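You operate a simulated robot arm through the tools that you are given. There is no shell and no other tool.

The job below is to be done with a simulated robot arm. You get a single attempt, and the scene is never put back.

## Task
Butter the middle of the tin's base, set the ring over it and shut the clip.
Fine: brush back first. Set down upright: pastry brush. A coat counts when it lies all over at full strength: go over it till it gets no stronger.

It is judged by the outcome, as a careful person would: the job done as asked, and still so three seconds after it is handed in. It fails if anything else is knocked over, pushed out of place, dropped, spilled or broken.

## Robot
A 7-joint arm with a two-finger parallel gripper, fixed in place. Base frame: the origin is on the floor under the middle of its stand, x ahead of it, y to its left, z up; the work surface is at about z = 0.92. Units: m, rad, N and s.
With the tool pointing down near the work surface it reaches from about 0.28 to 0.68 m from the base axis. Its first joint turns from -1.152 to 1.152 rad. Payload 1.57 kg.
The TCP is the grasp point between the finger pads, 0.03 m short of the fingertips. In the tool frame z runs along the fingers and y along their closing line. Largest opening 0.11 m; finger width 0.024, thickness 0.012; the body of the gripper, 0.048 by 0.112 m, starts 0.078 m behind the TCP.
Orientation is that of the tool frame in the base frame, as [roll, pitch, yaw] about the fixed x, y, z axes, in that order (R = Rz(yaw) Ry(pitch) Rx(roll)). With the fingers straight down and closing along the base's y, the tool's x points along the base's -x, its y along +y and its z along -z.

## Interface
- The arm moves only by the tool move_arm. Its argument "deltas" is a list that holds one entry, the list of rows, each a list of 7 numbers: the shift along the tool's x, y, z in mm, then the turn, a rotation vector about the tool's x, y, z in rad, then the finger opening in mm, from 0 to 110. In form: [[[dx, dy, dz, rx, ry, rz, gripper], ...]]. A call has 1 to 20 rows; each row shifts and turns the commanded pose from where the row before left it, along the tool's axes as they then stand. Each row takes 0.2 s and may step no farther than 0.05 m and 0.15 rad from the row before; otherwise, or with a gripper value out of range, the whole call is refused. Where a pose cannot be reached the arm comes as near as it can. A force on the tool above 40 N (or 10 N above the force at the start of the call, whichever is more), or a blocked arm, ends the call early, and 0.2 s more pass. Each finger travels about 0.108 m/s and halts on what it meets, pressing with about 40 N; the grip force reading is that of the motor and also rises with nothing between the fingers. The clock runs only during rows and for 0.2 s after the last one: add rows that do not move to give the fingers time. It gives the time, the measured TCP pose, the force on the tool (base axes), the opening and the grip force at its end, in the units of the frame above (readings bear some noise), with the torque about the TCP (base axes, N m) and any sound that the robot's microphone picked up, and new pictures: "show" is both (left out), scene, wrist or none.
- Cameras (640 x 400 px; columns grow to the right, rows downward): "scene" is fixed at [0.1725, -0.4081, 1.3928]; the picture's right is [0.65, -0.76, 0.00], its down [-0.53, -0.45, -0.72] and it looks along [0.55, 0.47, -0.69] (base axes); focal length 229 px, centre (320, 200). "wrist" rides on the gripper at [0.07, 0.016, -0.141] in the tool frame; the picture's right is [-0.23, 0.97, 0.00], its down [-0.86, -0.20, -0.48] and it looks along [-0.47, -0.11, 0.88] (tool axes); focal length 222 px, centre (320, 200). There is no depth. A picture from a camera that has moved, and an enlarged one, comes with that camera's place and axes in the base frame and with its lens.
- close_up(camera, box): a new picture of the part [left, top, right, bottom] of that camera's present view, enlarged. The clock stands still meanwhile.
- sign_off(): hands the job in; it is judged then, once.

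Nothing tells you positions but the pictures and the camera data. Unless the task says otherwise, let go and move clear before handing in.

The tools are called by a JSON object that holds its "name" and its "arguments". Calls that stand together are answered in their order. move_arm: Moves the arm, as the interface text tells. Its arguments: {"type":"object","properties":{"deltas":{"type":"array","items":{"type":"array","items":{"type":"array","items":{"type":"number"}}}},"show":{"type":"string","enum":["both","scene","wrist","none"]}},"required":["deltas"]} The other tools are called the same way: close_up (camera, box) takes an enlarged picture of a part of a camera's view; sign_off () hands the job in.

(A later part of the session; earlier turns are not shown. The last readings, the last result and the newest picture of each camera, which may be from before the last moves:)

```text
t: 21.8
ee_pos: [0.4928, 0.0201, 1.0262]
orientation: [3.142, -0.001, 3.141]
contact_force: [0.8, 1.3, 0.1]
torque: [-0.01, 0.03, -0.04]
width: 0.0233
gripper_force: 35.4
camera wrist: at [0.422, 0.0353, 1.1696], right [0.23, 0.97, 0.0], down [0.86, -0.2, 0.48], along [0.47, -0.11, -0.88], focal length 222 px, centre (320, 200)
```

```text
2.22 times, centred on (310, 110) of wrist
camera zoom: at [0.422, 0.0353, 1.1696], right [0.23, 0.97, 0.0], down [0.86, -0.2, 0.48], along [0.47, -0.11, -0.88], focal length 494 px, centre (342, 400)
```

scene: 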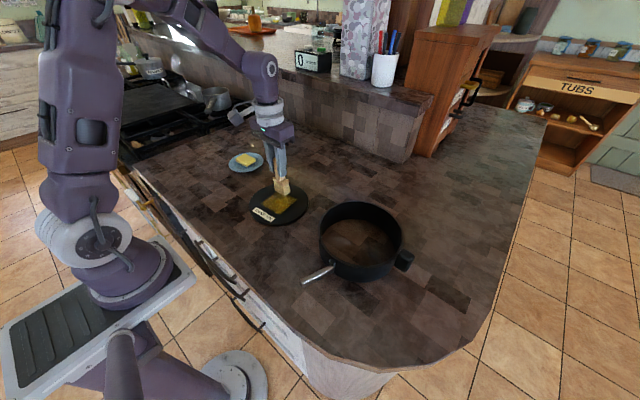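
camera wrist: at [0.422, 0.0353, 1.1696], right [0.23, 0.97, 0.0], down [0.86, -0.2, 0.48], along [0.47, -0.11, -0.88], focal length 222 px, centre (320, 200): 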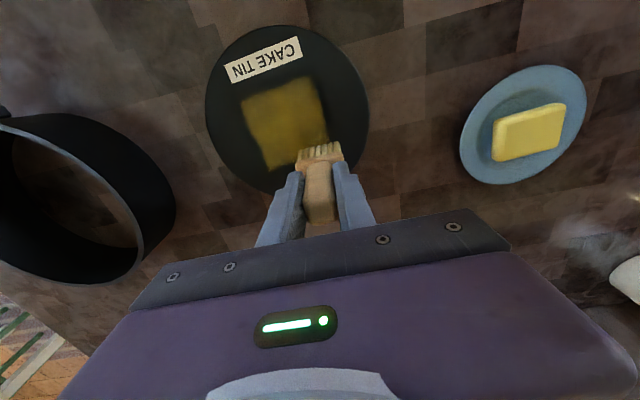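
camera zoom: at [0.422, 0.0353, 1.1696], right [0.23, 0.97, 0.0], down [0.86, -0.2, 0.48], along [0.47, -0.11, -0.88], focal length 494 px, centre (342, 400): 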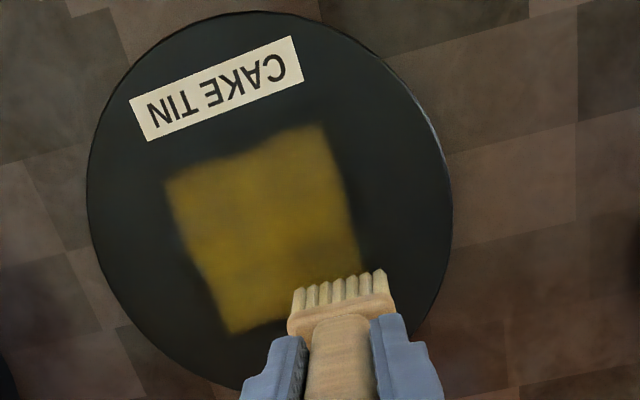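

The buttered area is a fixed square of about 75 mm in the middle, roughly x 0.42–0.495 and y -0.045–0.03. I'll run over the centre again and then the far lane.

{"name": "move_arm", "arguments": {"deltas": [[[11, 0, 0, 0, 0, 0, 10], [11, 0, 0, 0, 0, 0, 10], [12, 0, 0, 0, 0, 0, 10], [11, 0, 0, 0, 0, 0, 10], [12, 0, 0, 0, 0, 0, 10], [11, 0, 0, 0, 0, 0, 10], [0, -14, 0, 0, 0, 0, 10], [0, -14, 0, 0, 0, 0, 10], [0, -14, 0, 0, 0, 0, 10], [0, -14, 0, 0, 0, 0, 10], [-11, 0, 0, 0, 0, 0, 10], [-11, 0, 0, 0, 0, 0, 10], [-12, 0, 0, 0, 0, 0, 10], [-11, 0, 0, 0, 0, 0, 10], [-12, 0, 0, 0, 0, 0, 10], [-11, 0, 0, 0, 0, 0, 10]]]}}

{"name": "close_up", "arguments": {"camera": "scene", "box": [240, 165, 330, 230]}}

{"name": "close_up", "arguments": {"camera": "wrist", "box": [240, 20, 460, 200]}}

```text
t: 25.2
ee_pos: [0.493, -0.0372, 1.0288]
orientation: [3.14, -0.002, 3.141]
contact_force: [-0.3, -0.6, -1.1]
torque: [-0.01, -0.02, 0.02]
width: 0.0229
gripper_force: 35.4
camera wrist: at [0.4228, -0.0214, 1.1704], right [0.23, 0.97, 0.0], down [0.86, -0.2, 0.48], along [0.47, -0.11, -0.88], focal length 222 px, centre (320, 200)
```

scene: 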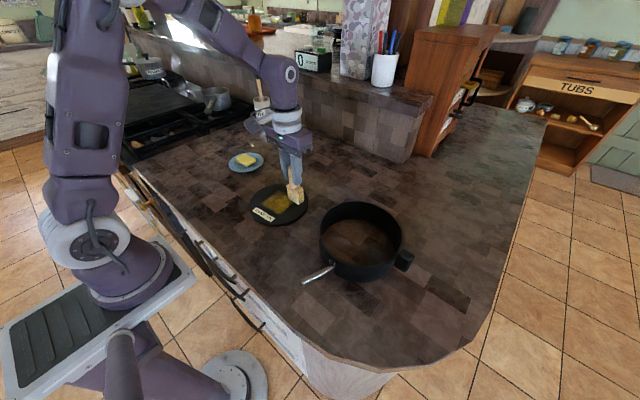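
wrist: 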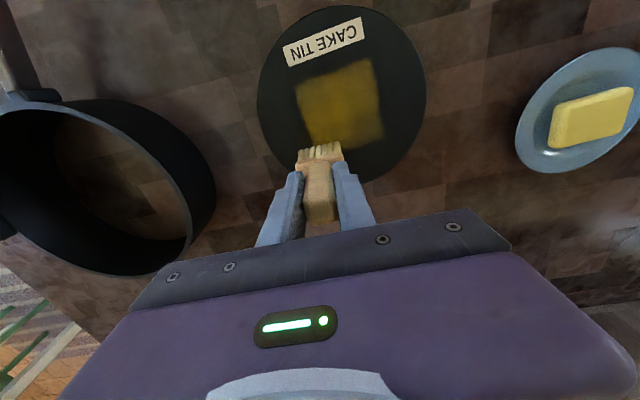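

```text
6.15 times, centred on (285, 198) of scene
camera zoom: at [0.1726, -0.4081, 1.3928], right [0.65, -0.76, 0.0], down [-0.53, -0.45, -0.72], along [0.55, 0.47, -0.69], focal length 1410 px, centre (535, 215)
```

zoom: 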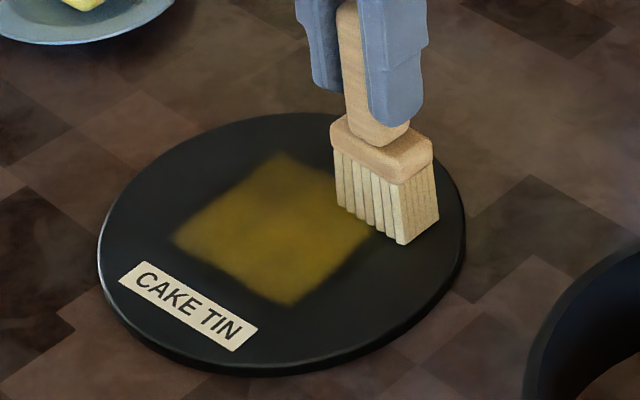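

```text
2.22 times, centred on (350, 110) of wrist
camera zoom: at [0.4228, -0.0214, 1.1704], right [0.23, 0.97, 0.0], down [0.86, -0.2, 0.48], along [0.47, -0.11, -0.88], focal length 494 px, centre (253, 400)
```

zoom: 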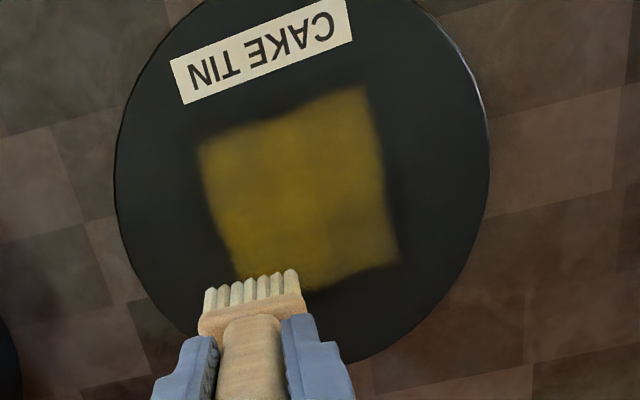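

The square is covered, though some parts look fainter. I'll lift the brush clear and take an unobstructed baseline picture to judge the strength.

{"name": "move_arm", "arguments": {"deltas": [[[0, 0, -10, 0, 0, 0, 10], [0, -20, -40, 0, 0, 0, 10], [0, -30, -10, 0, 0, 0, 10], [0, 0, 0, 0, 0, 0, 10]]]}}

{"name": "close_up", "arguments": {"camera": "scene", "box": [245, 180, 315, 225]}}

{"name": "close_up", "arguments": {"camera": "wrist", "box": [300, 20, 460, 160]}}

```text
t: 26.2
ee_pos: [0.494, -0.0873, 1.0871]
orientation: [3.141, 0.001, 3.141]
contact_force: [-0.1, -0.5, -1.0]
torque: [0.01, 0.0, 0.0]
width: 0.0231
gripper_force: 35.3
camera wrist: at [0.4228, -0.0722, 1.2294], right [0.23, 0.97, 0.0], down [0.86, -0.2, 0.48], along [0.47, -0.11, -0.88], focal length 222 px, centre (320, 200)
```

scene: 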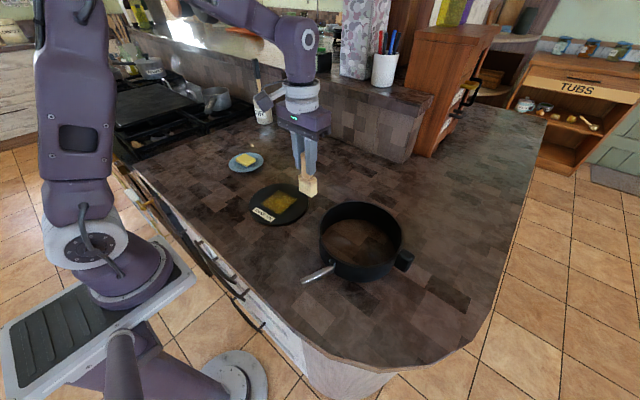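
wrist: 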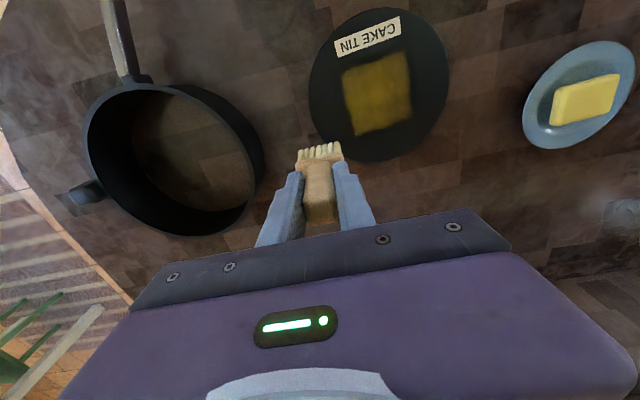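

```text
8.89 times, centred on (280, 202) of scene
camera zoom: at [0.1725, -0.4081, 1.3928], right [0.65, -0.76, 0.0], down [-0.53, -0.45, -0.72], along [0.55, 0.47, -0.69], focal length 2036 px, centre (676, 178)
```

zoom: 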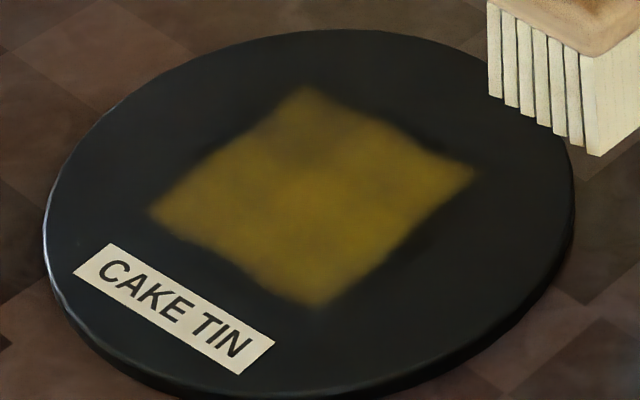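

```text
2.86 times, centred on (380, 90) of wrist
camera zoom: at [0.4228, -0.0722, 1.2294], right [0.23, 0.97, 0.0], down [0.86, -0.2, 0.48], along [0.47, -0.11, -0.88], focal length 635 px, centre (149, 514)
```

zoom: 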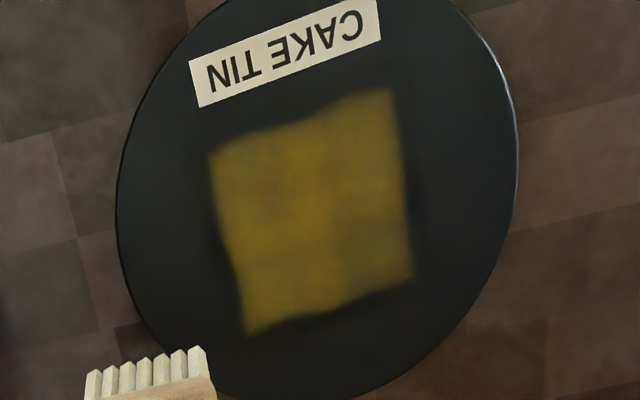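

Some cells are fainter, especially toward the far (+x,+y) corner, and I don't know yet what full strength looks like. I'll go over it again a touch lower so the bristles really press, then compare.

{"name": "move_arm", "arguments": {"deltas": [[[0, 20, 10, 0, 0, 0, 10], [0, 30, 30, 0, 0, 0, 10], [0, 0, 17, 0, 0, 0, 10], [0, 0, 3.5, 0, 0, 0, 10], [11, 0, 0, 0, 0, 0, 10], [11, 0, 0, 0, 0, 0, 10], [12, 0, 0, 0, 0, 0, 10], [11, 0, 0, 0, 0, 0, 10], [12, 0, 0, 0, 0, 0, 10], [11, 0, 0, 0, 0, 0, 10], [0, 9, 0, 0, 0, 0, 10], [0, 10, 0, 0, 0, 0, 10], [-11, 0, 0, 0, 0, 0, 10], [-11, 0, 0, 0, 0, 0, 10], [-12, 0, 0, 0, 0, 0, 10], [-11, 0, 0, 0, 0, 0, 10], [-12, 0, 0, 0, 0, 0, 10], [-11, 0, 0, 0, 0, 0, 10]]], "show": "none"}}

{"name": "move_arm", "arguments": {"deltas": [[[0, 9, 0, 0, 0, 0, 10], [0, 10, 0, 0, 0, 0, 10], [11, 0, 0, 0, 0, 0, 10], [11, 0, 0, 0, 0, 0, 10], [12, 0, 0, 0, 0, 0, 10], [11, 0, 0, 0, 0, 0, 10], [12, 0, 0, 0, 0, 0, 10], [11, 0, 0, 0, 0, 0, 10], [0, 9, 0, 0, 0, 0, 10], [0, 10, 0, 0, 0, 0, 10], [-11, 0, 0, 0, 0, 0, 10], [-11, 0, 0, 0, 0, 0, 10], [-12, 0, 0, 0, 0, 0, 10], [-11, 0, 0, 0, 0, 0, 10], [-12, 0, 0, 0, 0, 0, 10], [-11, 0, 0, 0, 0, 0, 10]]]}}

{"name": "close_up", "arguments": {"camera": "scene", "box": [245, 180, 315, 225]}}

```text
t: 30.0
ee_pos: [0.4906, -0.017, 1.0289]
orientation: [-3.141, 0.001, 3.141]
contact_force: [-2.6, 0.4, 5.4]
torque: [0.03, 0.21, 0.02]
width: 0.0232
gripper_force: 35.6
```

```text
t: 33.4
ee_pos: [0.4915, 0.0202, 1.0282]
orientation: [3.14, -0.001, -3.141]
contact_force: [-4.0, 0.3, 9.8]
torque: [0.02, 0.31, 0.02]
width: 0.023
gripper_force: 35.3
camera wrist: at [0.4214, 0.0355, 1.1694], right [0.23, 0.97, 0.0], down [0.86, -0.2, 0.48], along [0.47, -0.11, -0.88], focal length 222 px, centre (320, 200)
```

scene: 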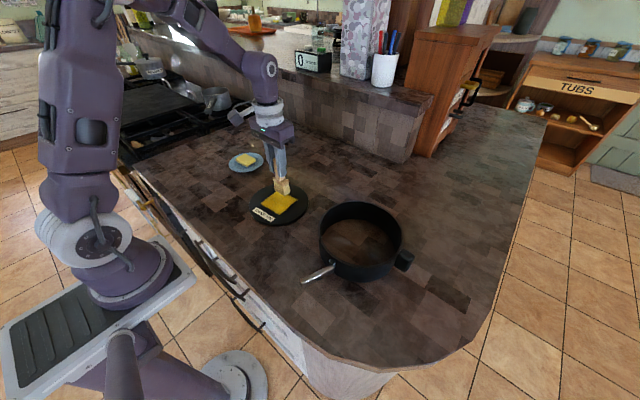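
wrist: 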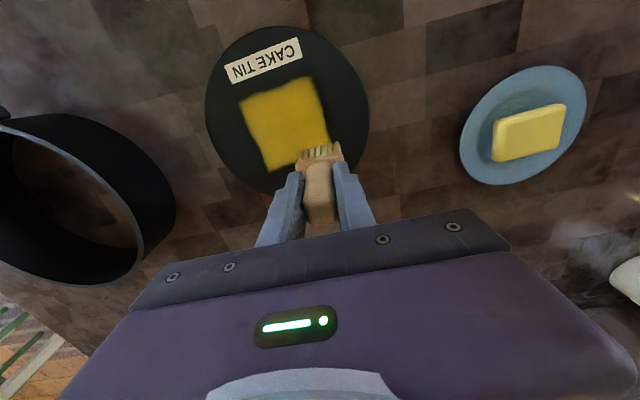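

```text
8.89 times, centred on (280, 202) of scene
camera zoom: at [0.1723, -0.4081, 1.3928], right [0.65, -0.76, 0.0], down [-0.53, -0.45, -0.72], along [0.55, 0.47, -0.69], focal length 2036 px, centre (676, 178)
```

zoom: 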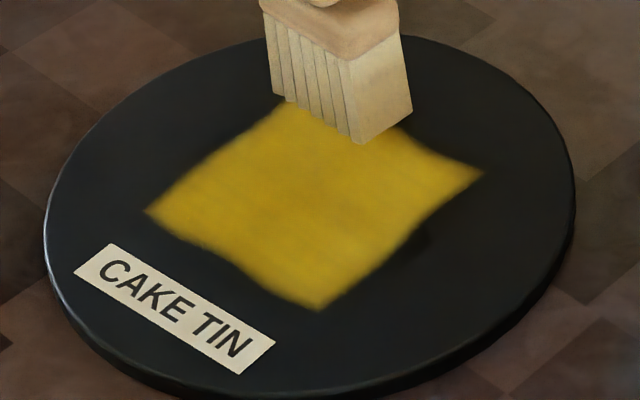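

Pressing made it much stronger, and the disc hasn't shifted. I'll do another full pass in reverse with the same pressure and compare.

{"name": "move_arm", "arguments": {"deltas": [[[11, 0, 0, 0, 0, 0, 10], [11, 0, 0, 0, 0, 0, 10], [12, 0, 0, 0, 0, 0, 10], [11, 0, 0, 0, 0, 0, 10], [12, 0, 0, 0, 0, 0, 10], [11, 0, 0, 0, 0, 0, 10], [0, -9, 0, 0, 0, 0, 10], [0, -10, 0, 0, 0, 0, 10], [-11, 0, 0, 0, 0, 0, 10], [-11, 0, 0, 0, 0, 0, 10], [-12, 0, 0, 0, 0, 0, 10], [-11, 0, 0, 0, 0, 0, 10], [-12, 0, 0, 0, 0, 0, 10], [-11, 0, 0, 0, 0, 0, 10], [0, -9, 0, 0, 0, 0, 10], [0, -10, 0, 0, 0, 0, 10]]], "show": "none"}}

{"name": "move_arm", "arguments": {"deltas": [[[11, 0, 0, 0, 0, 0, 10], [11, 0, 0, 0, 0, 0, 10], [12, 0, 0, 0, 0, 0, 10], [11, 0, 0, 0, 0, 0, 10], [12, 0, 0, 0, 0, 0, 10], [11, 0, 0, 0, 0, 0, 10], [0, -9, 0, 0, 0, 0, 10], [0, -10, 0, 0, 0, 0, 10], [-11, 0, 0, 0, 0, 0, 10], [-11, 0, 0, 0, 0, 0, 10], [-12, 0, 0, 0, 0, 0, 10], [-11, 0, 0, 0, 0, 0, 10], [-12, 0, 0, 0, 0, 0, 10], [-11, 0, 0, 0, 0, 0, 10], [0, 0, -10, 0, 0, 0, 10], [0, -20, -40, 0, 0, 0, 10], [0, -30, -10, 0, 0, 0, 10], [0, 0, 0, 0, 0, 0, 10]]]}}

{"name": "close_up", "arguments": {"camera": "scene", "box": [245, 180, 315, 225]}}

{"name": "close_up", "arguments": {"camera": "wrist", "box": [300, 20, 460, 160]}}

```text
t: 36.8
ee_pos: [0.4918, -0.017, 1.0267]
orientation: [3.14, 0.0, -3.14]
contact_force: [1.3, 1.1, 3.4]
torque: [0.08, -0.02, -0.01]
width: 0.0231
gripper_force: 36.1
```

```text
t: 40.6
ee_pos: [0.4914, -0.0879, 1.0873]
orientation: [-3.141, -0.001, -3.14]
contact_force: [0.3, 0.1, -0.4]
torque: [-0.01, 0.02, 0.01]
width: 0.0232
gripper_force: 35.5
camera wrist: at [0.4214, -0.0725, 1.2299], right [0.23, 0.97, 0.0], down [0.86, -0.2, 0.48], along [0.47, -0.11, -0.88], focal length 222 px, centre (320, 200)
```

scene: 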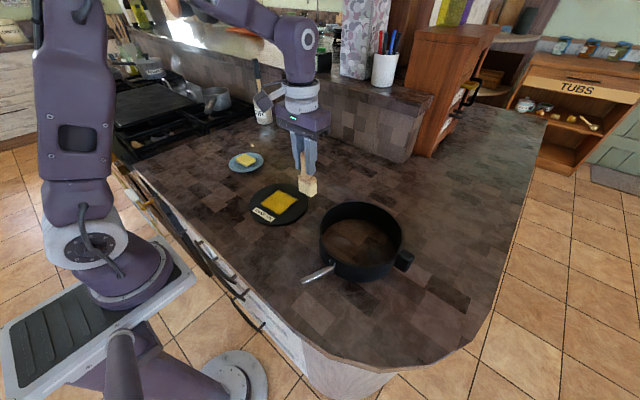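
wrist: 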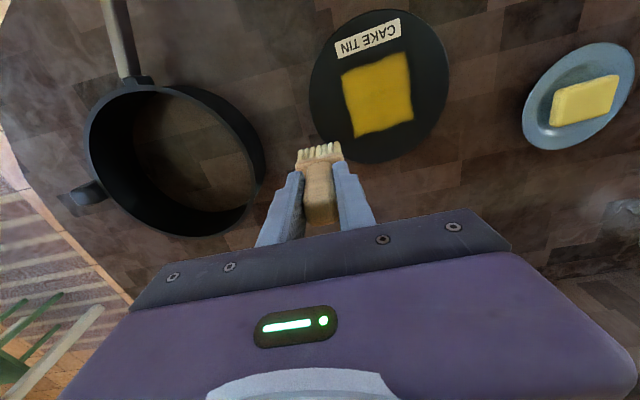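

```text
8.89 times, centred on (280, 202) of scene
camera zoom: at [0.1725, -0.4081, 1.3928], right [0.65, -0.76, 0.0], down [-0.53, -0.45, -0.72], along [0.55, 0.47, -0.69], focal length 2036 px, centre (676, 178)
```

zoom: 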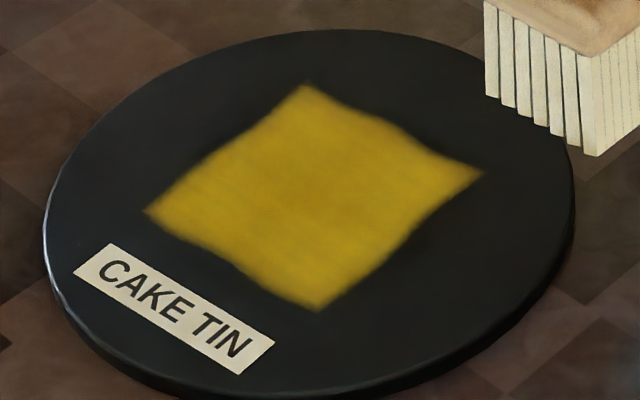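

```text
2.86 times, centred on (380, 90) of wrist
camera zoom: at [0.4214, -0.0725, 1.2299], right [0.23, 0.97, 0.0], down [0.86, -0.2, 0.48], along [0.47, -0.11, -0.88], focal length 635 px, centre (149, 514)
```

zoom: 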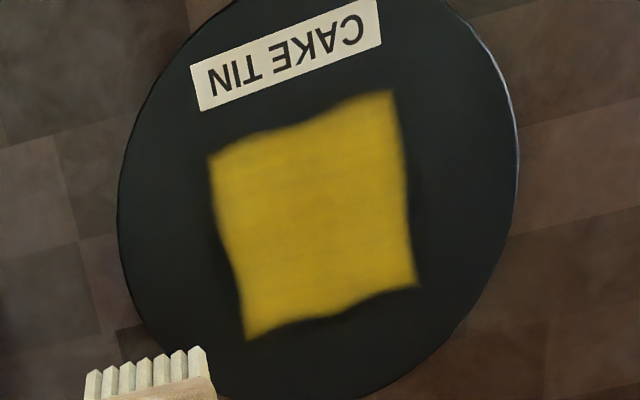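

The square now looks even. I'll do one more pressed pass to check that it gets no stronger.

{"name": "move_arm", "arguments": {"deltas": [[[0, 20, 10, 0, 0, 0, 10], [0, 30, 30, 0, 0, 0, 10], [0, 0, 17, 0, 0, 0, 10], [0, 0, 3.2, 0, 0, 0, 10], [11, 0, 0, 0, 0, 0, 10], [11, 0, 0, 0, 0, 0, 10], [12, 0, 0, 0, 0, 0, 10], [11, 0, 0, 0, 0, 0, 10], [12, 0, 0, 0, 0, 0, 10], [11, 0, 0, 0, 0, 0, 10], [0, 9, 0, 0, 0, 0, 10], [0, 10, 0, 0, 0, 0, 10], [-11, 0, 0, 0, 0, 0, 10], [-11, 0, 0, 0, 0, 0, 10], [-12, 0, 0, 0, 0, 0, 10], [-11, 0, 0, 0, 0, 0, 10], [-12, 0, 0, 0, 0, 0, 10], [-11, 0, 0, 0, 0, 0, 10]]], "show": "none"}}

{"name": "move_arm", "arguments": {"deltas": [[[0, 9, 0, 0, 0, 0, 10], [0, 10, 0, 0, 0, 0, 10], [11, 0, 0, 0, 0, 0, 10], [11, 0, 0, 0, 0, 0, 10], [12, 0, 0, 0, 0, 0, 10], [11, 0, 0, 0, 0, 0, 10], [12, 0, 0, 0, 0, 0, 10], [11, 0, 0, 0, 0, 0, 10], [0, 9, 0, 0, 0, 0, 10], [0, 10, 0, 0, 0, 0, 10], [-11, 0, 0, 0, 0, 0, 10], [-11, 0, 0, 0, 0, 0, 10], [-12, 0, 0, 0, 0, 0, 10], [-11, 0, 0, 0, 0, 0, 10], [-12, 0, 0, 0, 0, 0, 10], [-11, 0, 0, 0, 0, 0, 10], [0, 0, -10, 0, 0, 0, 10], [0, 20, -40, 0, 0, 0, 10], [0, 30, -10, 0, 0, 0, 10], [0, 0, 0, 0, 0, 0, 10]]]}}

{"name": "close_up", "arguments": {"camera": "scene", "box": [245, 180, 315, 225]}}

```text
t: 44.4
ee_pos: [0.4926, -0.0186, 1.0281]
orientation: [3.141, 0.001, -3.141]
contact_force: [0.3, -0.5, -1.0]
torque: [0.02, -0.01, 0.0]
width: 0.0231
gripper_force: 35.7
```

```text
t: 48.6
ee_pos: [0.4931, 0.0719, 1.0885]
orientation: [-3.14, 0.0, -3.141]
contact_force: [-0.3, 0.2, -0.1]
torque: [-0.02, 0.03, 0.0]
width: 0.0235
gripper_force: 35.5
camera wrist: at [0.4223, 0.0868, 1.2305], right [0.23, 0.97, 0.0], down [0.86, -0.2, 0.48], along [0.47, -0.11, -0.88], focal length 222 px, centre (320, 200)
```

scene: 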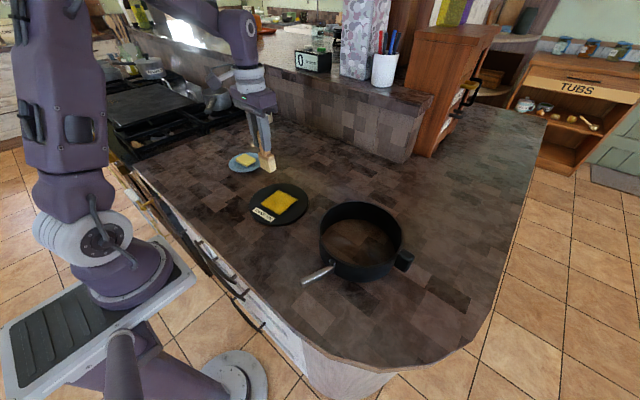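
wrist: 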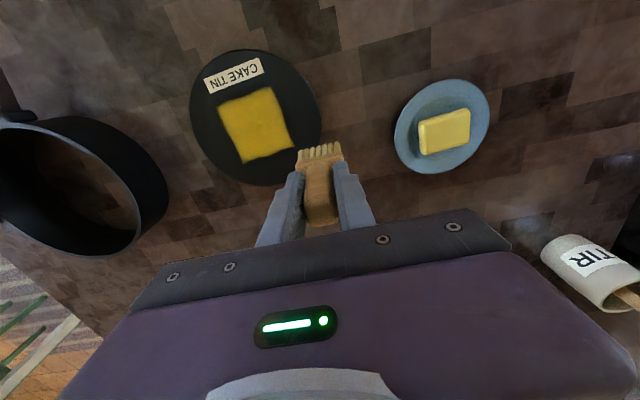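

```text
8.89 times, centred on (280, 202) of scene
camera zoom: at [0.1726, -0.408, 1.3928], right [0.65, -0.76, 0.0], down [-0.53, -0.45, -0.72], along [0.55, 0.47, -0.69], focal length 2036 px, centre (676, 178)
```

zoom: 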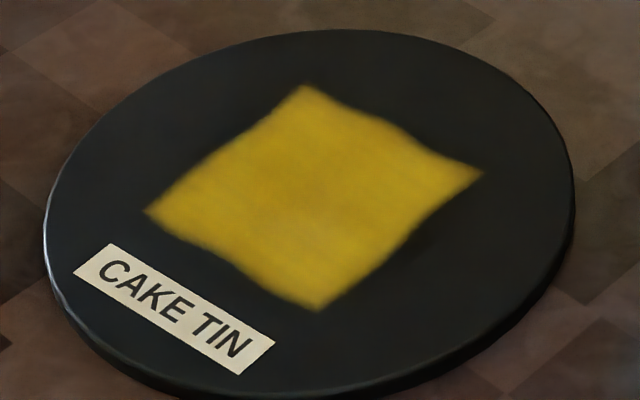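

It looks about the same as before. To be sure the brush hasn't just run dry, I'll dab the butter again and then repeat a pressed pass.

{"name": "move_arm", "arguments": {"deltas": [[[-6, 38, 0, 0, 0, 0, 10], [-6, 38, 0, 0, 0, 0, 10], [-6, 38, 0, 0, 0, 0, 10], [-6, 39, 0, 0, 0, 0, 10], [0, 0, 20, 0, 0, 0, 10], [0, 0, 14, 0, 0, 0, 10], [0, 0, 4, 0, 0, 0, 10], [0, 0, 0, 0, 0, 0, 10]]]}}

{"name": "close_up", "arguments": {"camera": "scene", "box": [220, 140, 280, 180]}}

```text
t: 50.4
ee_pos: [0.5156, 0.2234, 1.0503]
orientation: [-3.14, 0.001, 3.141]
contact_force: [-0.2, 0.4, -0.9]
torque: [0.0, 0.01, 0.0]
width: 0.0232
gripper_force: 36.0
camera wrist: at [0.4451, 0.2385, 1.1921], right [0.23, 0.97, 0.0], down [0.86, -0.2, 0.48], along [0.47, -0.11, -0.88], focal length 222 px, centre (320, 200)
```

scene: 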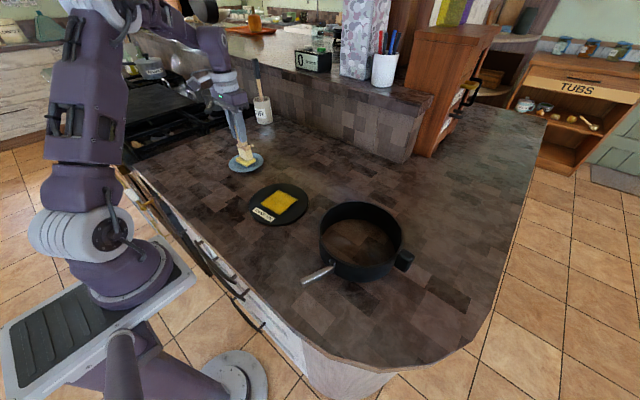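
wrist: 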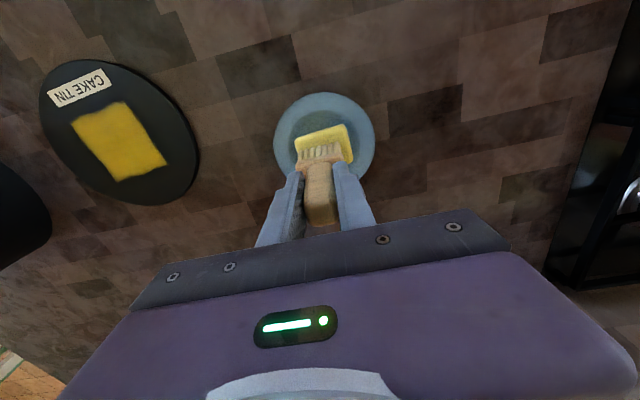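

```text
10.00 times, centred on (250, 160) of scene
camera zoom: at [0.1726, -0.4081, 1.3928], right [0.65, -0.76, 0.0], down [-0.53, -0.45, -0.72], along [0.55, 0.47, -0.69], focal length 2291 px, centre (1020, 600)
```

zoom: 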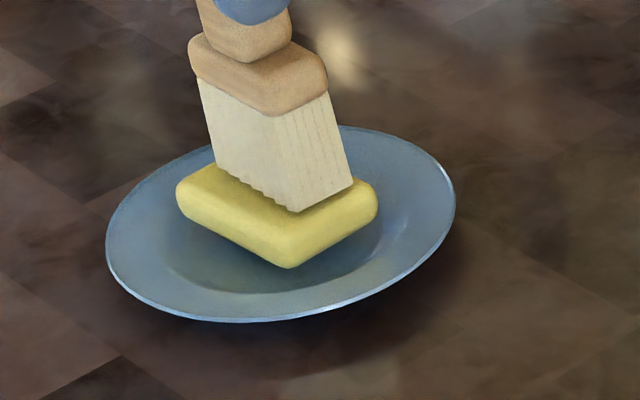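

{"name": "move_arm", "arguments": {"deltas": [[[0, 0, 2, 0, 0, 0, 10], [0, 0, 1, 0, 0, 0, 10], [0, 0, 1, 0, 0, 0, 10]]], "show": "none"}}

```text
t: 51.2
ee_pos: [0.5154, 0.2229, 1.0463]
orientation: [3.14, 0.002, 3.141]
contact_force: [-3.8, -2.0, 21.0]
torque: [-0.17, 0.31, -0.03]
width: 0.0233
gripper_force: 35.8
```

Good dab at 21 N. Back to the base for another pressed pass.

{"name": "move_arm", "arguments": {"deltas": [[[0, 0, -5, 0, 0, 0, 10], [0, 0, -35, 0, 0, 0, 10], [5, -40, 0, 0, 0, 0, 10], [5, -41, 0, 0, 0, 0, 10], [5, -41, 0, 0, 0, 0, 10], [4, -41, 0, 0, 0, 0, 10], [4, -40, 0, 0, 0, 0, 10], [0, 0, 30, 0, 0, 0, 10], [0, 0, 24, 0, 0, 0, 10], [0, 0, 4.5, 0, 0, 0, 10], [11, 0, 0, 0, 0, 0, 10], [11, 0, 0, 0, 0, 0, 10], [12, 0, 0, 0, 0, 0, 10], [11, 0, 0, 0, 0, 0, 10], [12, 0, 0, 0, 0, 0, 10], [11, 0, 0, 0, 0, 0, 10]]], "show": "scene"}}

{"name": "close_up", "arguments": {"camera": "scene", "box": [245, 180, 315, 225]}}

```text
t: 54.6
ee_pos: [0.4265, 0.0198, 1.0266]
orientation: [-3.141, 0.0, 3.141]
contact_force: [0.0, 0.5, -0.6]
torque: [0.02, -0.02, -0.01]
width: 0.0234
gripper_force: 35.8
```

scene: 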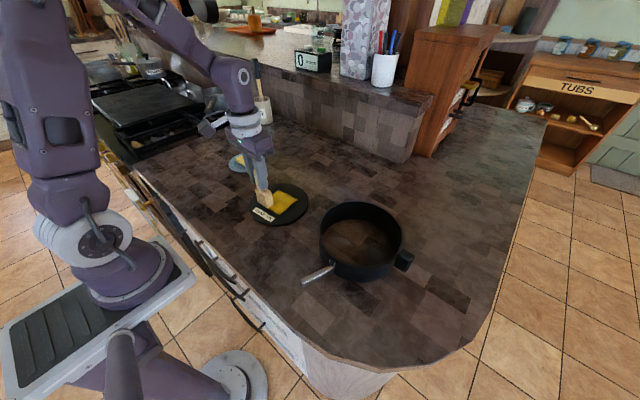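

```text
8.89 times, centred on (280, 202) of scene
camera zoom: at [0.1726, -0.4081, 1.3928], right [0.65, -0.76, 0.0], down [-0.53, -0.45, -0.72], along [0.55, 0.47, -0.69], focal length 2036 px, centre (676, 178)
```

zoom: 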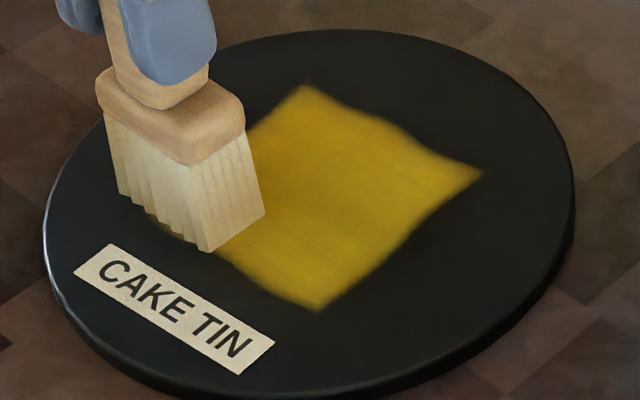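

No visible strengthening in that lane. I'll press slightly more and finish the pass to confirm.

{"name": "move_arm", "arguments": {"deltas": [[[-11, 0, 0.7, 0, 0, 0, 10], [-11, 0, 0, 0, 0, 0, 10], [-12, 0, 0, 0, 0, 0, 10], [-11, 0, 0, 0, 0, 0, 10], [-12, 0, 0, 0, 0, 0, 10], [-11, 0, 0, 0, 0, 0, 10], [0, -9, 0, 0, 0, 0, 10], [0, -10, 0, 0, 0, 0, 10], [11, 0, 0, 0, 0, 0, 10], [11, 0, 0, 0, 0, 0, 10], [12, 0, 0, 0, 0, 0, 10], [11, 0, 0, 0, 0, 0, 10], [12, 0, 0, 0, 0, 0, 10], [11, 0, 0, 0, 0, 0, 10]]], "show": "none"}}

{"name": "move_arm", "arguments": {"deltas": [[[0, -9, 0, 0, 0, 0, 10], [0, -10, 0, 0, 0, 0, 10], [-11, 0, 0, 0, 0, 0, 10], [-11, 0, 0, 0, 0, 0, 10], [-12, 0, 0, 0, 0, 0, 10], [-11, 0, 0, 0, 0, 0, 10], [-12, 0, 0, 0, 0, 0, 10], [-11, 0, 0, 0, 0, 0, 10], [0, -9, 0, 0, 0, 0, 10], [0, -10, 0, 0, 0, 0, 10], [11, 0, 0, 0, 0, 0, 10], [11, 0, 0, 0, 0, 0, 10], [12, 0, 0, 0, 0, 0, 10], [11, 0, 0, 0, 0, 0, 10], [12, 0, 0, 0, 0, 0, 10], [11, 0, 0, 0, 0, 0, 10]]], "show": "scene"}}

{"name": "close_up", "arguments": {"camera": "scene", "box": [245, 180, 315, 225]}}

```text
t: 57.6
ee_pos: [0.4234, 0.0011, 1.0275]
orientation: [3.141, -0.004, -3.141]
contact_force: [0.3, 0.6, 0.8]
torque: [0.03, 0.01, 0.01]
width: 0.023
gripper_force: 35.7
```

```text
t: 61.0
ee_pos: [0.4237, -0.0363, 1.0265]
orientation: [3.141, 0.0, -3.141]
contact_force: [1.1, -0.3, 3.4]
torque: [0.0, -0.13, 0.01]
width: 0.0232
gripper_force: 35.7
```

scene: 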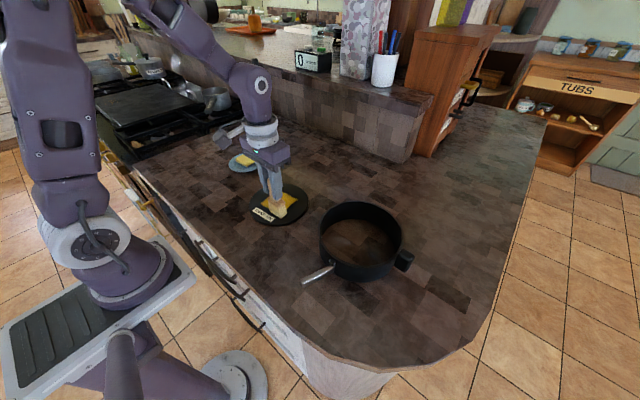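

```text
8.89 times, centred on (280, 202) of scene
camera zoom: at [0.1725, -0.4081, 1.3928], right [0.65, -0.76, 0.0], down [-0.53, -0.45, -0.72], along [0.55, 0.47, -0.69], focal length 2036 px, centre (676, 178)
```

zoom: 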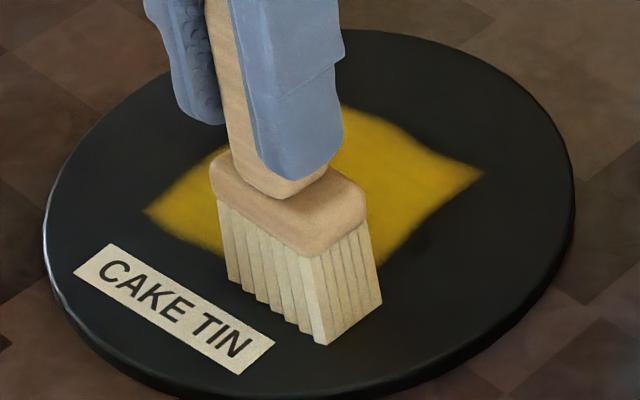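

I'll lift clear toward the brush's home side and compare the finished coat with the earlier pictures.

{"name": "move_arm", "arguments": {"deltas": [[[0, 0, -10, 0, 0, 0, 10], [0, 20, -40, 0, 0, 0, 10], [0, 45, -10, 0, 0, 0, 10], [0, 45, 0, 0, 0, 0, 10], [0, 0, 0, 0, 0, 0, 10]]]}}

{"name": "close_up", "arguments": {"camera": "scene", "box": [245, 180, 315, 225]}}

{"name": "close_up", "arguments": {"camera": "wrist", "box": [180, 40, 340, 200]}}

```text
t: 62.2
ee_pos: [0.4227, 0.0745, 1.0871]
orientation: [3.141, 0.0, -3.141]
contact_force: [0.3, 0.6, -0.3]
torque: [0.0, 0.01, 0.01]
width: 0.0231
gripper_force: 35.6
camera wrist: at [0.3521, 0.0897, 1.2289], right [0.23, 0.97, 0.0], down [0.86, -0.2, 0.48], along [0.47, -0.11, -0.88], focal length 222 px, centre (320, 200)
```

scene: 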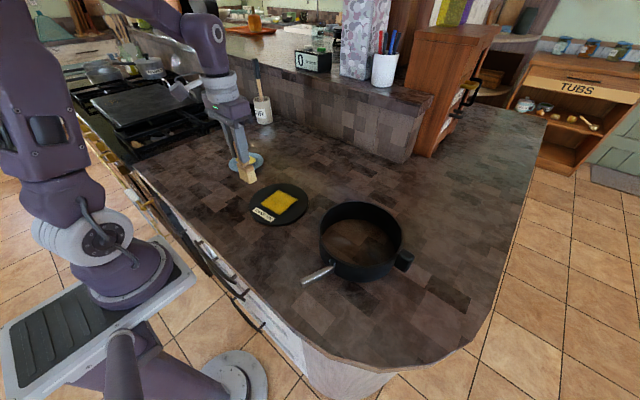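
wrist: 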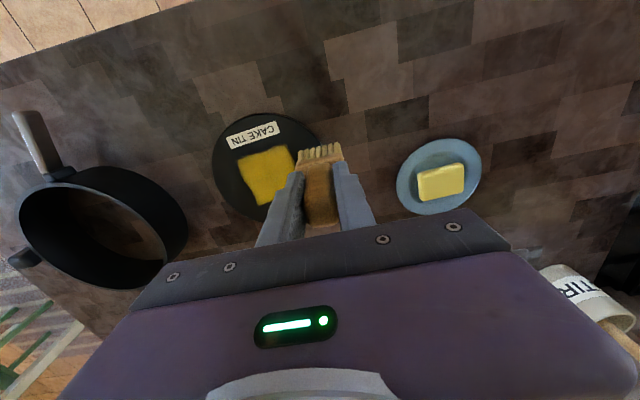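

```text
8.89 times, centred on (280, 202) of scene
camera zoom: at [0.1726, -0.408, 1.3928], right [0.65, -0.76, 0.0], down [-0.53, -0.45, -0.72], along [0.55, 0.47, -0.69], focal length 2036 px, centre (676, 178)
```

zoom: 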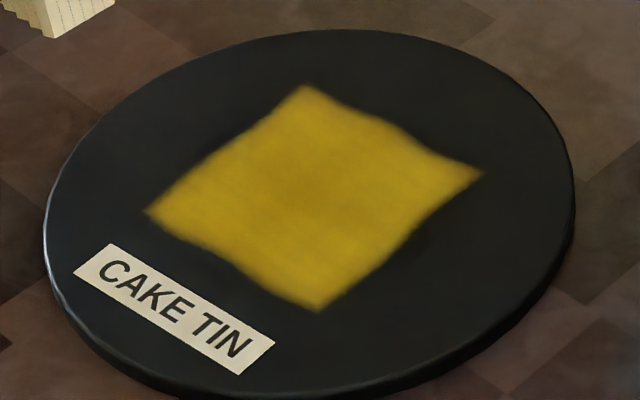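

```text
2.50 times, centred on (260, 120) of wrist
camera zoom: at [0.3521, 0.0897, 1.2289], right [0.23, 0.97, 0.0], down [0.86, -0.2, 0.48], along [0.47, -0.11, -0.88], focal length 555 px, centre (470, 400)
```

zoom: 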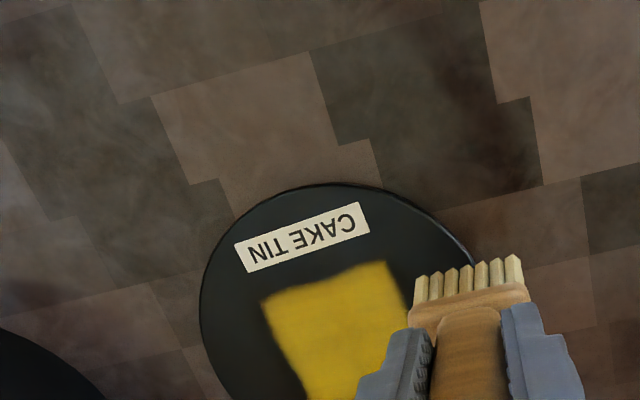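

The coat is identical to the previous picture, even and no longer strengthening, so it is full. Now I'll put the brush back upright in its original spot at about (0.343, 0.213).

{"name": "move_arm", "arguments": {"deltas": [[[16, 28, -3, 0, 0, 0, 10], [16, 28, 0, 0, 0, 0, 10], [16, 28, 0, 0, 0, 0, 10], [16, 28, 0, 0, 0, 0, 10], [16, 26, 0, 0, 0, 0, 10], [0, 0, 0, 0, 0, 0.07, 10], [0, 0, 30, 0, 0, 0, 10], [0, 0, 25, 0, 0, 0, 10], [0, 0, 10, 0, 0, 0, 10], [0, 0, 0, 0, 0, 0, 10], [0, 0, 0, 0, 0, 0, 10]]]}}

{"name": "close_up", "arguments": {"camera": "scene", "box": [165, 145, 255, 210]}}

```text
t: 64.6
ee_pos: [0.3421, 0.2108, 1.0247]
orientation: [-3.141, 0.0, 3.071]
contact_force: [-0.4, -1.1, -1.0]
torque: [0.01, 0.01, 0.02]
width: 0.0232
gripper_force: 35.1
camera wrist: at [0.2746, 0.2313, 1.1664], right [0.29, 0.96, 0.0], down [0.84, -0.26, 0.48], along [0.46, -0.14, -0.88], focal length 222 px, centre (320, 200)
```

scene: 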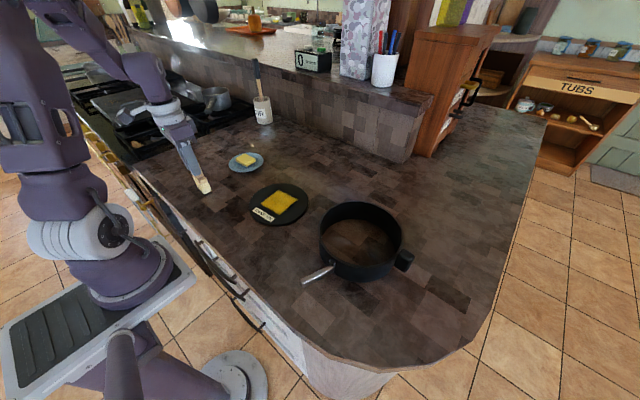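
wrist: 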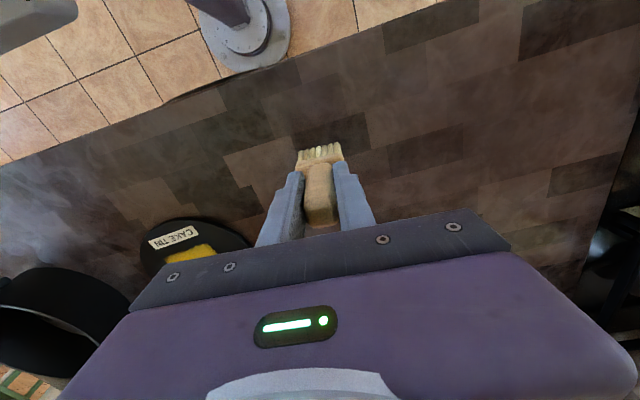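

```text
6.15 times, centred on (210, 178) of scene
camera zoom: at [0.1726, -0.4081, 1.3928], right [0.65, -0.76, 0.0], down [-0.53, -0.45, -0.72], along [0.55, 0.47, -0.69], focal length 1410 px, centre (997, 338)
```

zoom: 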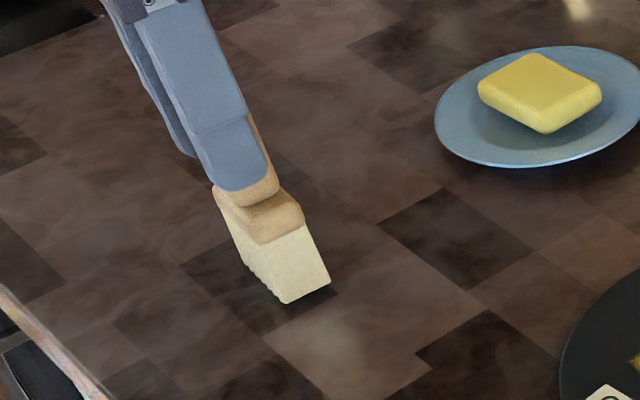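

I'm 2–3 mm off the original spot, so I'll correct that and settle the bristles onto the counter gently.

{"name": "move_arm", "arguments": {"deltas": [[[1.2, 2.5, 0, 0, 0, 0, 10], [0, 0, 2, 0, 0, 0, 10], [0, 0, 1.5, 0, 0, 0, 10], [0, 0, 0, 0, 0, 0, 10]]], "show": "none"}}

{"name": "close_up", "arguments": {"camera": "scene", "box": [185, 165, 225, 205]}}

```text
t: 65.6
ee_pos: [0.3418, 0.2147, 1.0222]
orientation: [3.141, -0.001, 3.071]
contact_force: [0.4, 0.6, -0.4]
torque: [0.03, -0.02, 0.02]
width: 0.0234
gripper_force: 35.9
```

```text
10.00 times, centred on (205, 185) of scene
camera zoom: at [0.1726, -0.4081, 1.3928], right [0.65, -0.76, 0.0], down [-0.53, -0.45, -0.72], along [0.55, 0.47, -0.69], focal length 2291 px, centre (1470, 350)
```

zoom: 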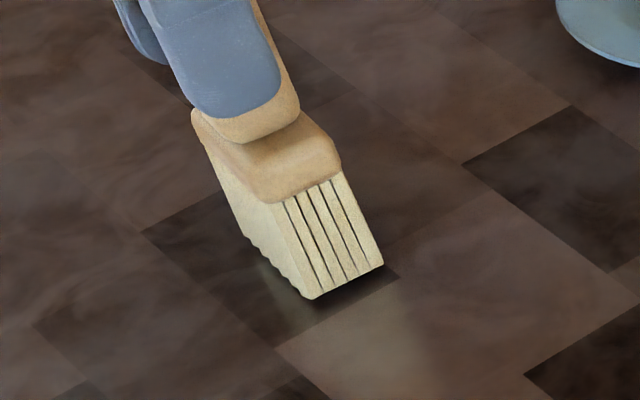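

{"name": "move_arm", "arguments": {"deltas": [[[0, 0, 1, 0, 0, 0, 10], [0, 0, 0.5, 0, 0, 0, 10], [0, 0, 0, 0, 0, 0, 10]]], "show": "none"}}

{"name": "close_up", "arguments": {"camera": "scene", "box": [185, 165, 225, 205]}}

```text
t: 66.4
ee_pos: [0.3438, 0.2132, 1.0179]
orientation: [3.14, 0.001, 3.071]
contact_force: [0.2, 0.7, 0.1]
torque: [0.01, -0.01, -0.01]
width: 0.0231
gripper_force: 35.9
```

```text
10.00 times, centred on (205, 185) of scene
camera zoom: at [0.1726, -0.4081, 1.3928], right [0.65, -0.76, 0.0], down [-0.53, -0.45, -0.72], along [0.55, 0.47, -0.69], focal length 2291 px, centre (1470, 350)
```

zoom: 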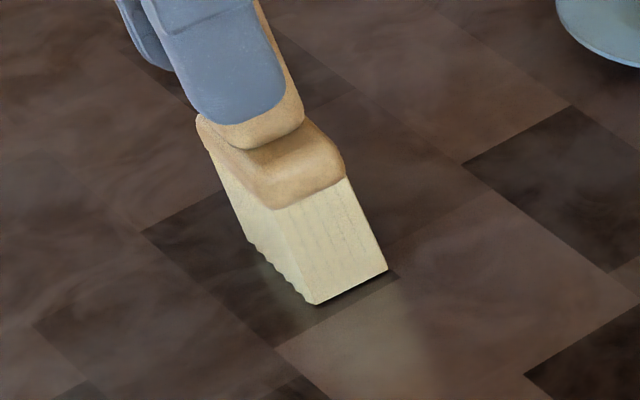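

{"name": "move_arm", "arguments": {"deltas": [[[0, 0, 0.5, 0, 0, 0, 10], [0, 0, 0.5, 0, 0, 0, 10], [0, 0, 0, 0, 0, 0, 10]]], "show": "none"}}

```text
t: 67.2
ee_pos: [0.3436, 0.213, 1.018]
orientation: [3.141, -0.002, 3.072]
contact_force: [-0.2, -0.4, -1.1]
torque: [0.01, 0.0, -0.03]
width: 0.0232
gripper_force: 35.5
```

{"name": "move_arm", "arguments": {"deltas": [[[0, 0, 0.5, 0, 0, 0, 10], [0, 0, 0.5, 0, 0, 0, 10], [0, 0, 0, 0, 0, 0, 10]]], "show": "none"}}

{"name": "close_up", "arguments": {"camera": "scene", "box": [185, 165, 225, 205]}}

```text
t: 68.0
ee_pos: [0.3432, 0.2133, 1.0178]
orientation: [-3.141, -0.003, 3.071]
contact_force: [-5.3, -2.3, 24.8]
torque: [-0.15, 0.25, 0.0]
width: 0.0235
gripper_force: 35.5
```

```text
10.00 times, centred on (205, 185) of scene
camera zoom: at [0.1721, -0.4083, 1.3928], right [0.65, -0.76, 0.0], down [-0.53, -0.45, -0.72], along [0.55, 0.47, -0.69], focal length 2291 px, centre (1470, 350)
```

zoom: 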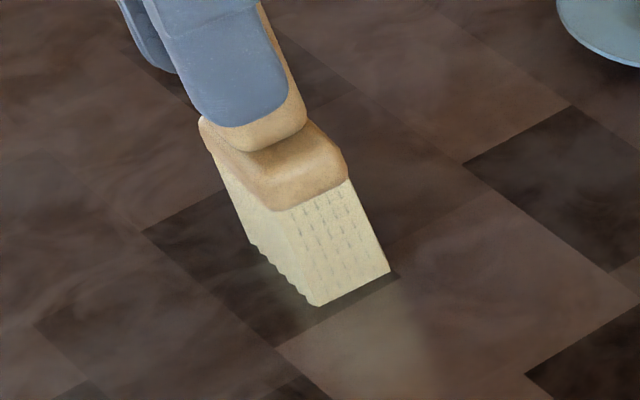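

Contact made, a bit firm. I'll ease off half a millimetre and check before opening.

{"name": "move_arm", "arguments": {"deltas": [[[0, 0, -0.6, 0, 0, 0, 10], [0, 0, 0, 0, 0, 0, 10]]], "show": "none"}}

```text
t: 68.6
ee_pos: [0.344, 0.2139, 1.0178]
orientation: [3.141, 0.0, 3.071]
contact_force: [-1.1, 2.1, 4.2]
torque: [0.11, -0.03, 0.01]
width: 0.0233
gripper_force: 35.6
```

Light contact of 4 N, with the brush square on its bristles. Opening the fingers slowly.

{"name": "move_arm", "arguments": {"deltas": [[[0, 0, 0, 0, 0, 0, 26], [0, 0, 0, 0, 0, 0, 40], [0, 0, 0, 0, 0, 0, 70], [0, 0, 0, 0, 0, 0, 100], [0, 0, 0, 0, 0, 0, 110], [0, 0, 0, 0, 0, 0, 110]]]}}

{"name": "close_up", "arguments": {"camera": "scene", "box": [165, 145, 255, 210]}}

{"name": "close_up", "arguments": {"camera": "wrist", "box": [220, 110, 440, 250]}}

```text
t: 70.0
ee_pos: [0.3439, 0.2134, 1.0179]
orientation: [-3.141, 0.001, 3.073]
contact_force: [-0.1, -0.8, 0.8]
torque: [0.03, 0.02, -0.01]
width: 0.11
gripper_force: 0.1
camera wrist: at [0.2746, 0.2337, 1.1598], right [0.29, 0.96, 0.0], down [0.84, -0.26, 0.48], along [0.46, -0.14, -0.88], focal length 222 px, centre (320, 200)
```

scene: 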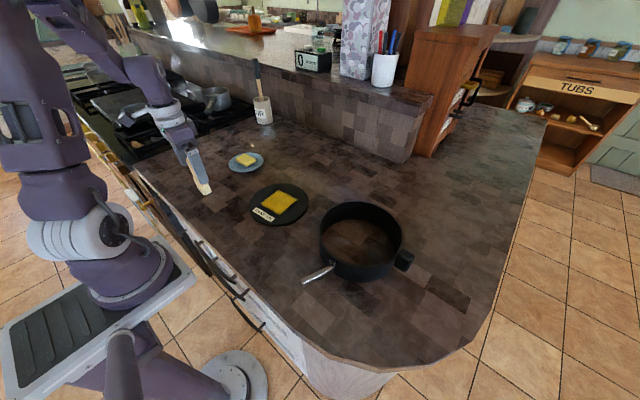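
wrist: 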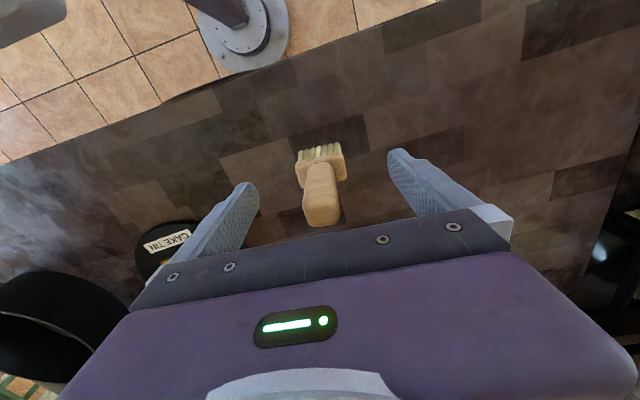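

```text
6.15 times, centred on (210, 178) of scene
camera zoom: at [0.1725, -0.4081, 1.3928], right [0.65, -0.76, 0.0], down [-0.53, -0.45, -0.72], along [0.55, 0.47, -0.69], focal length 1410 px, centre (997, 338)
```

zoom: 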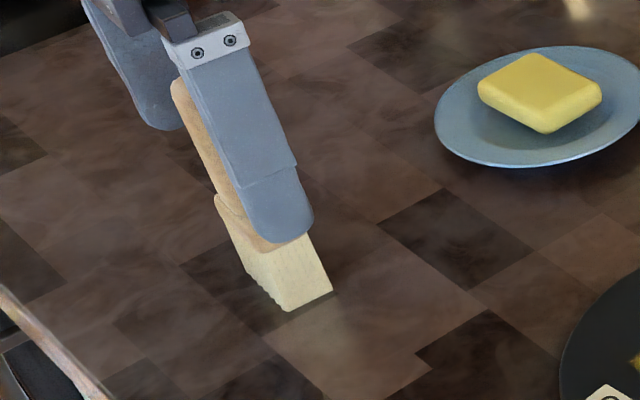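

```text
2.86 times, centred on (330, 180) of wrist
camera zoom: at [0.2746, 0.2337, 1.1598], right [0.29, 0.96, 0.0], down [0.84, -0.26, 0.48], along [0.46, -0.14, -0.88], focal length 635 px, centre (291, 257)
```

zoom: 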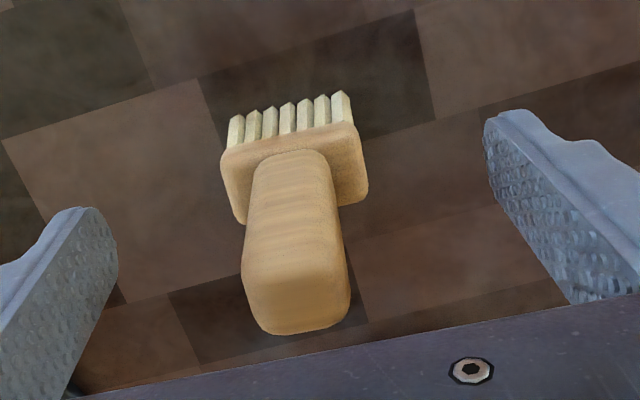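

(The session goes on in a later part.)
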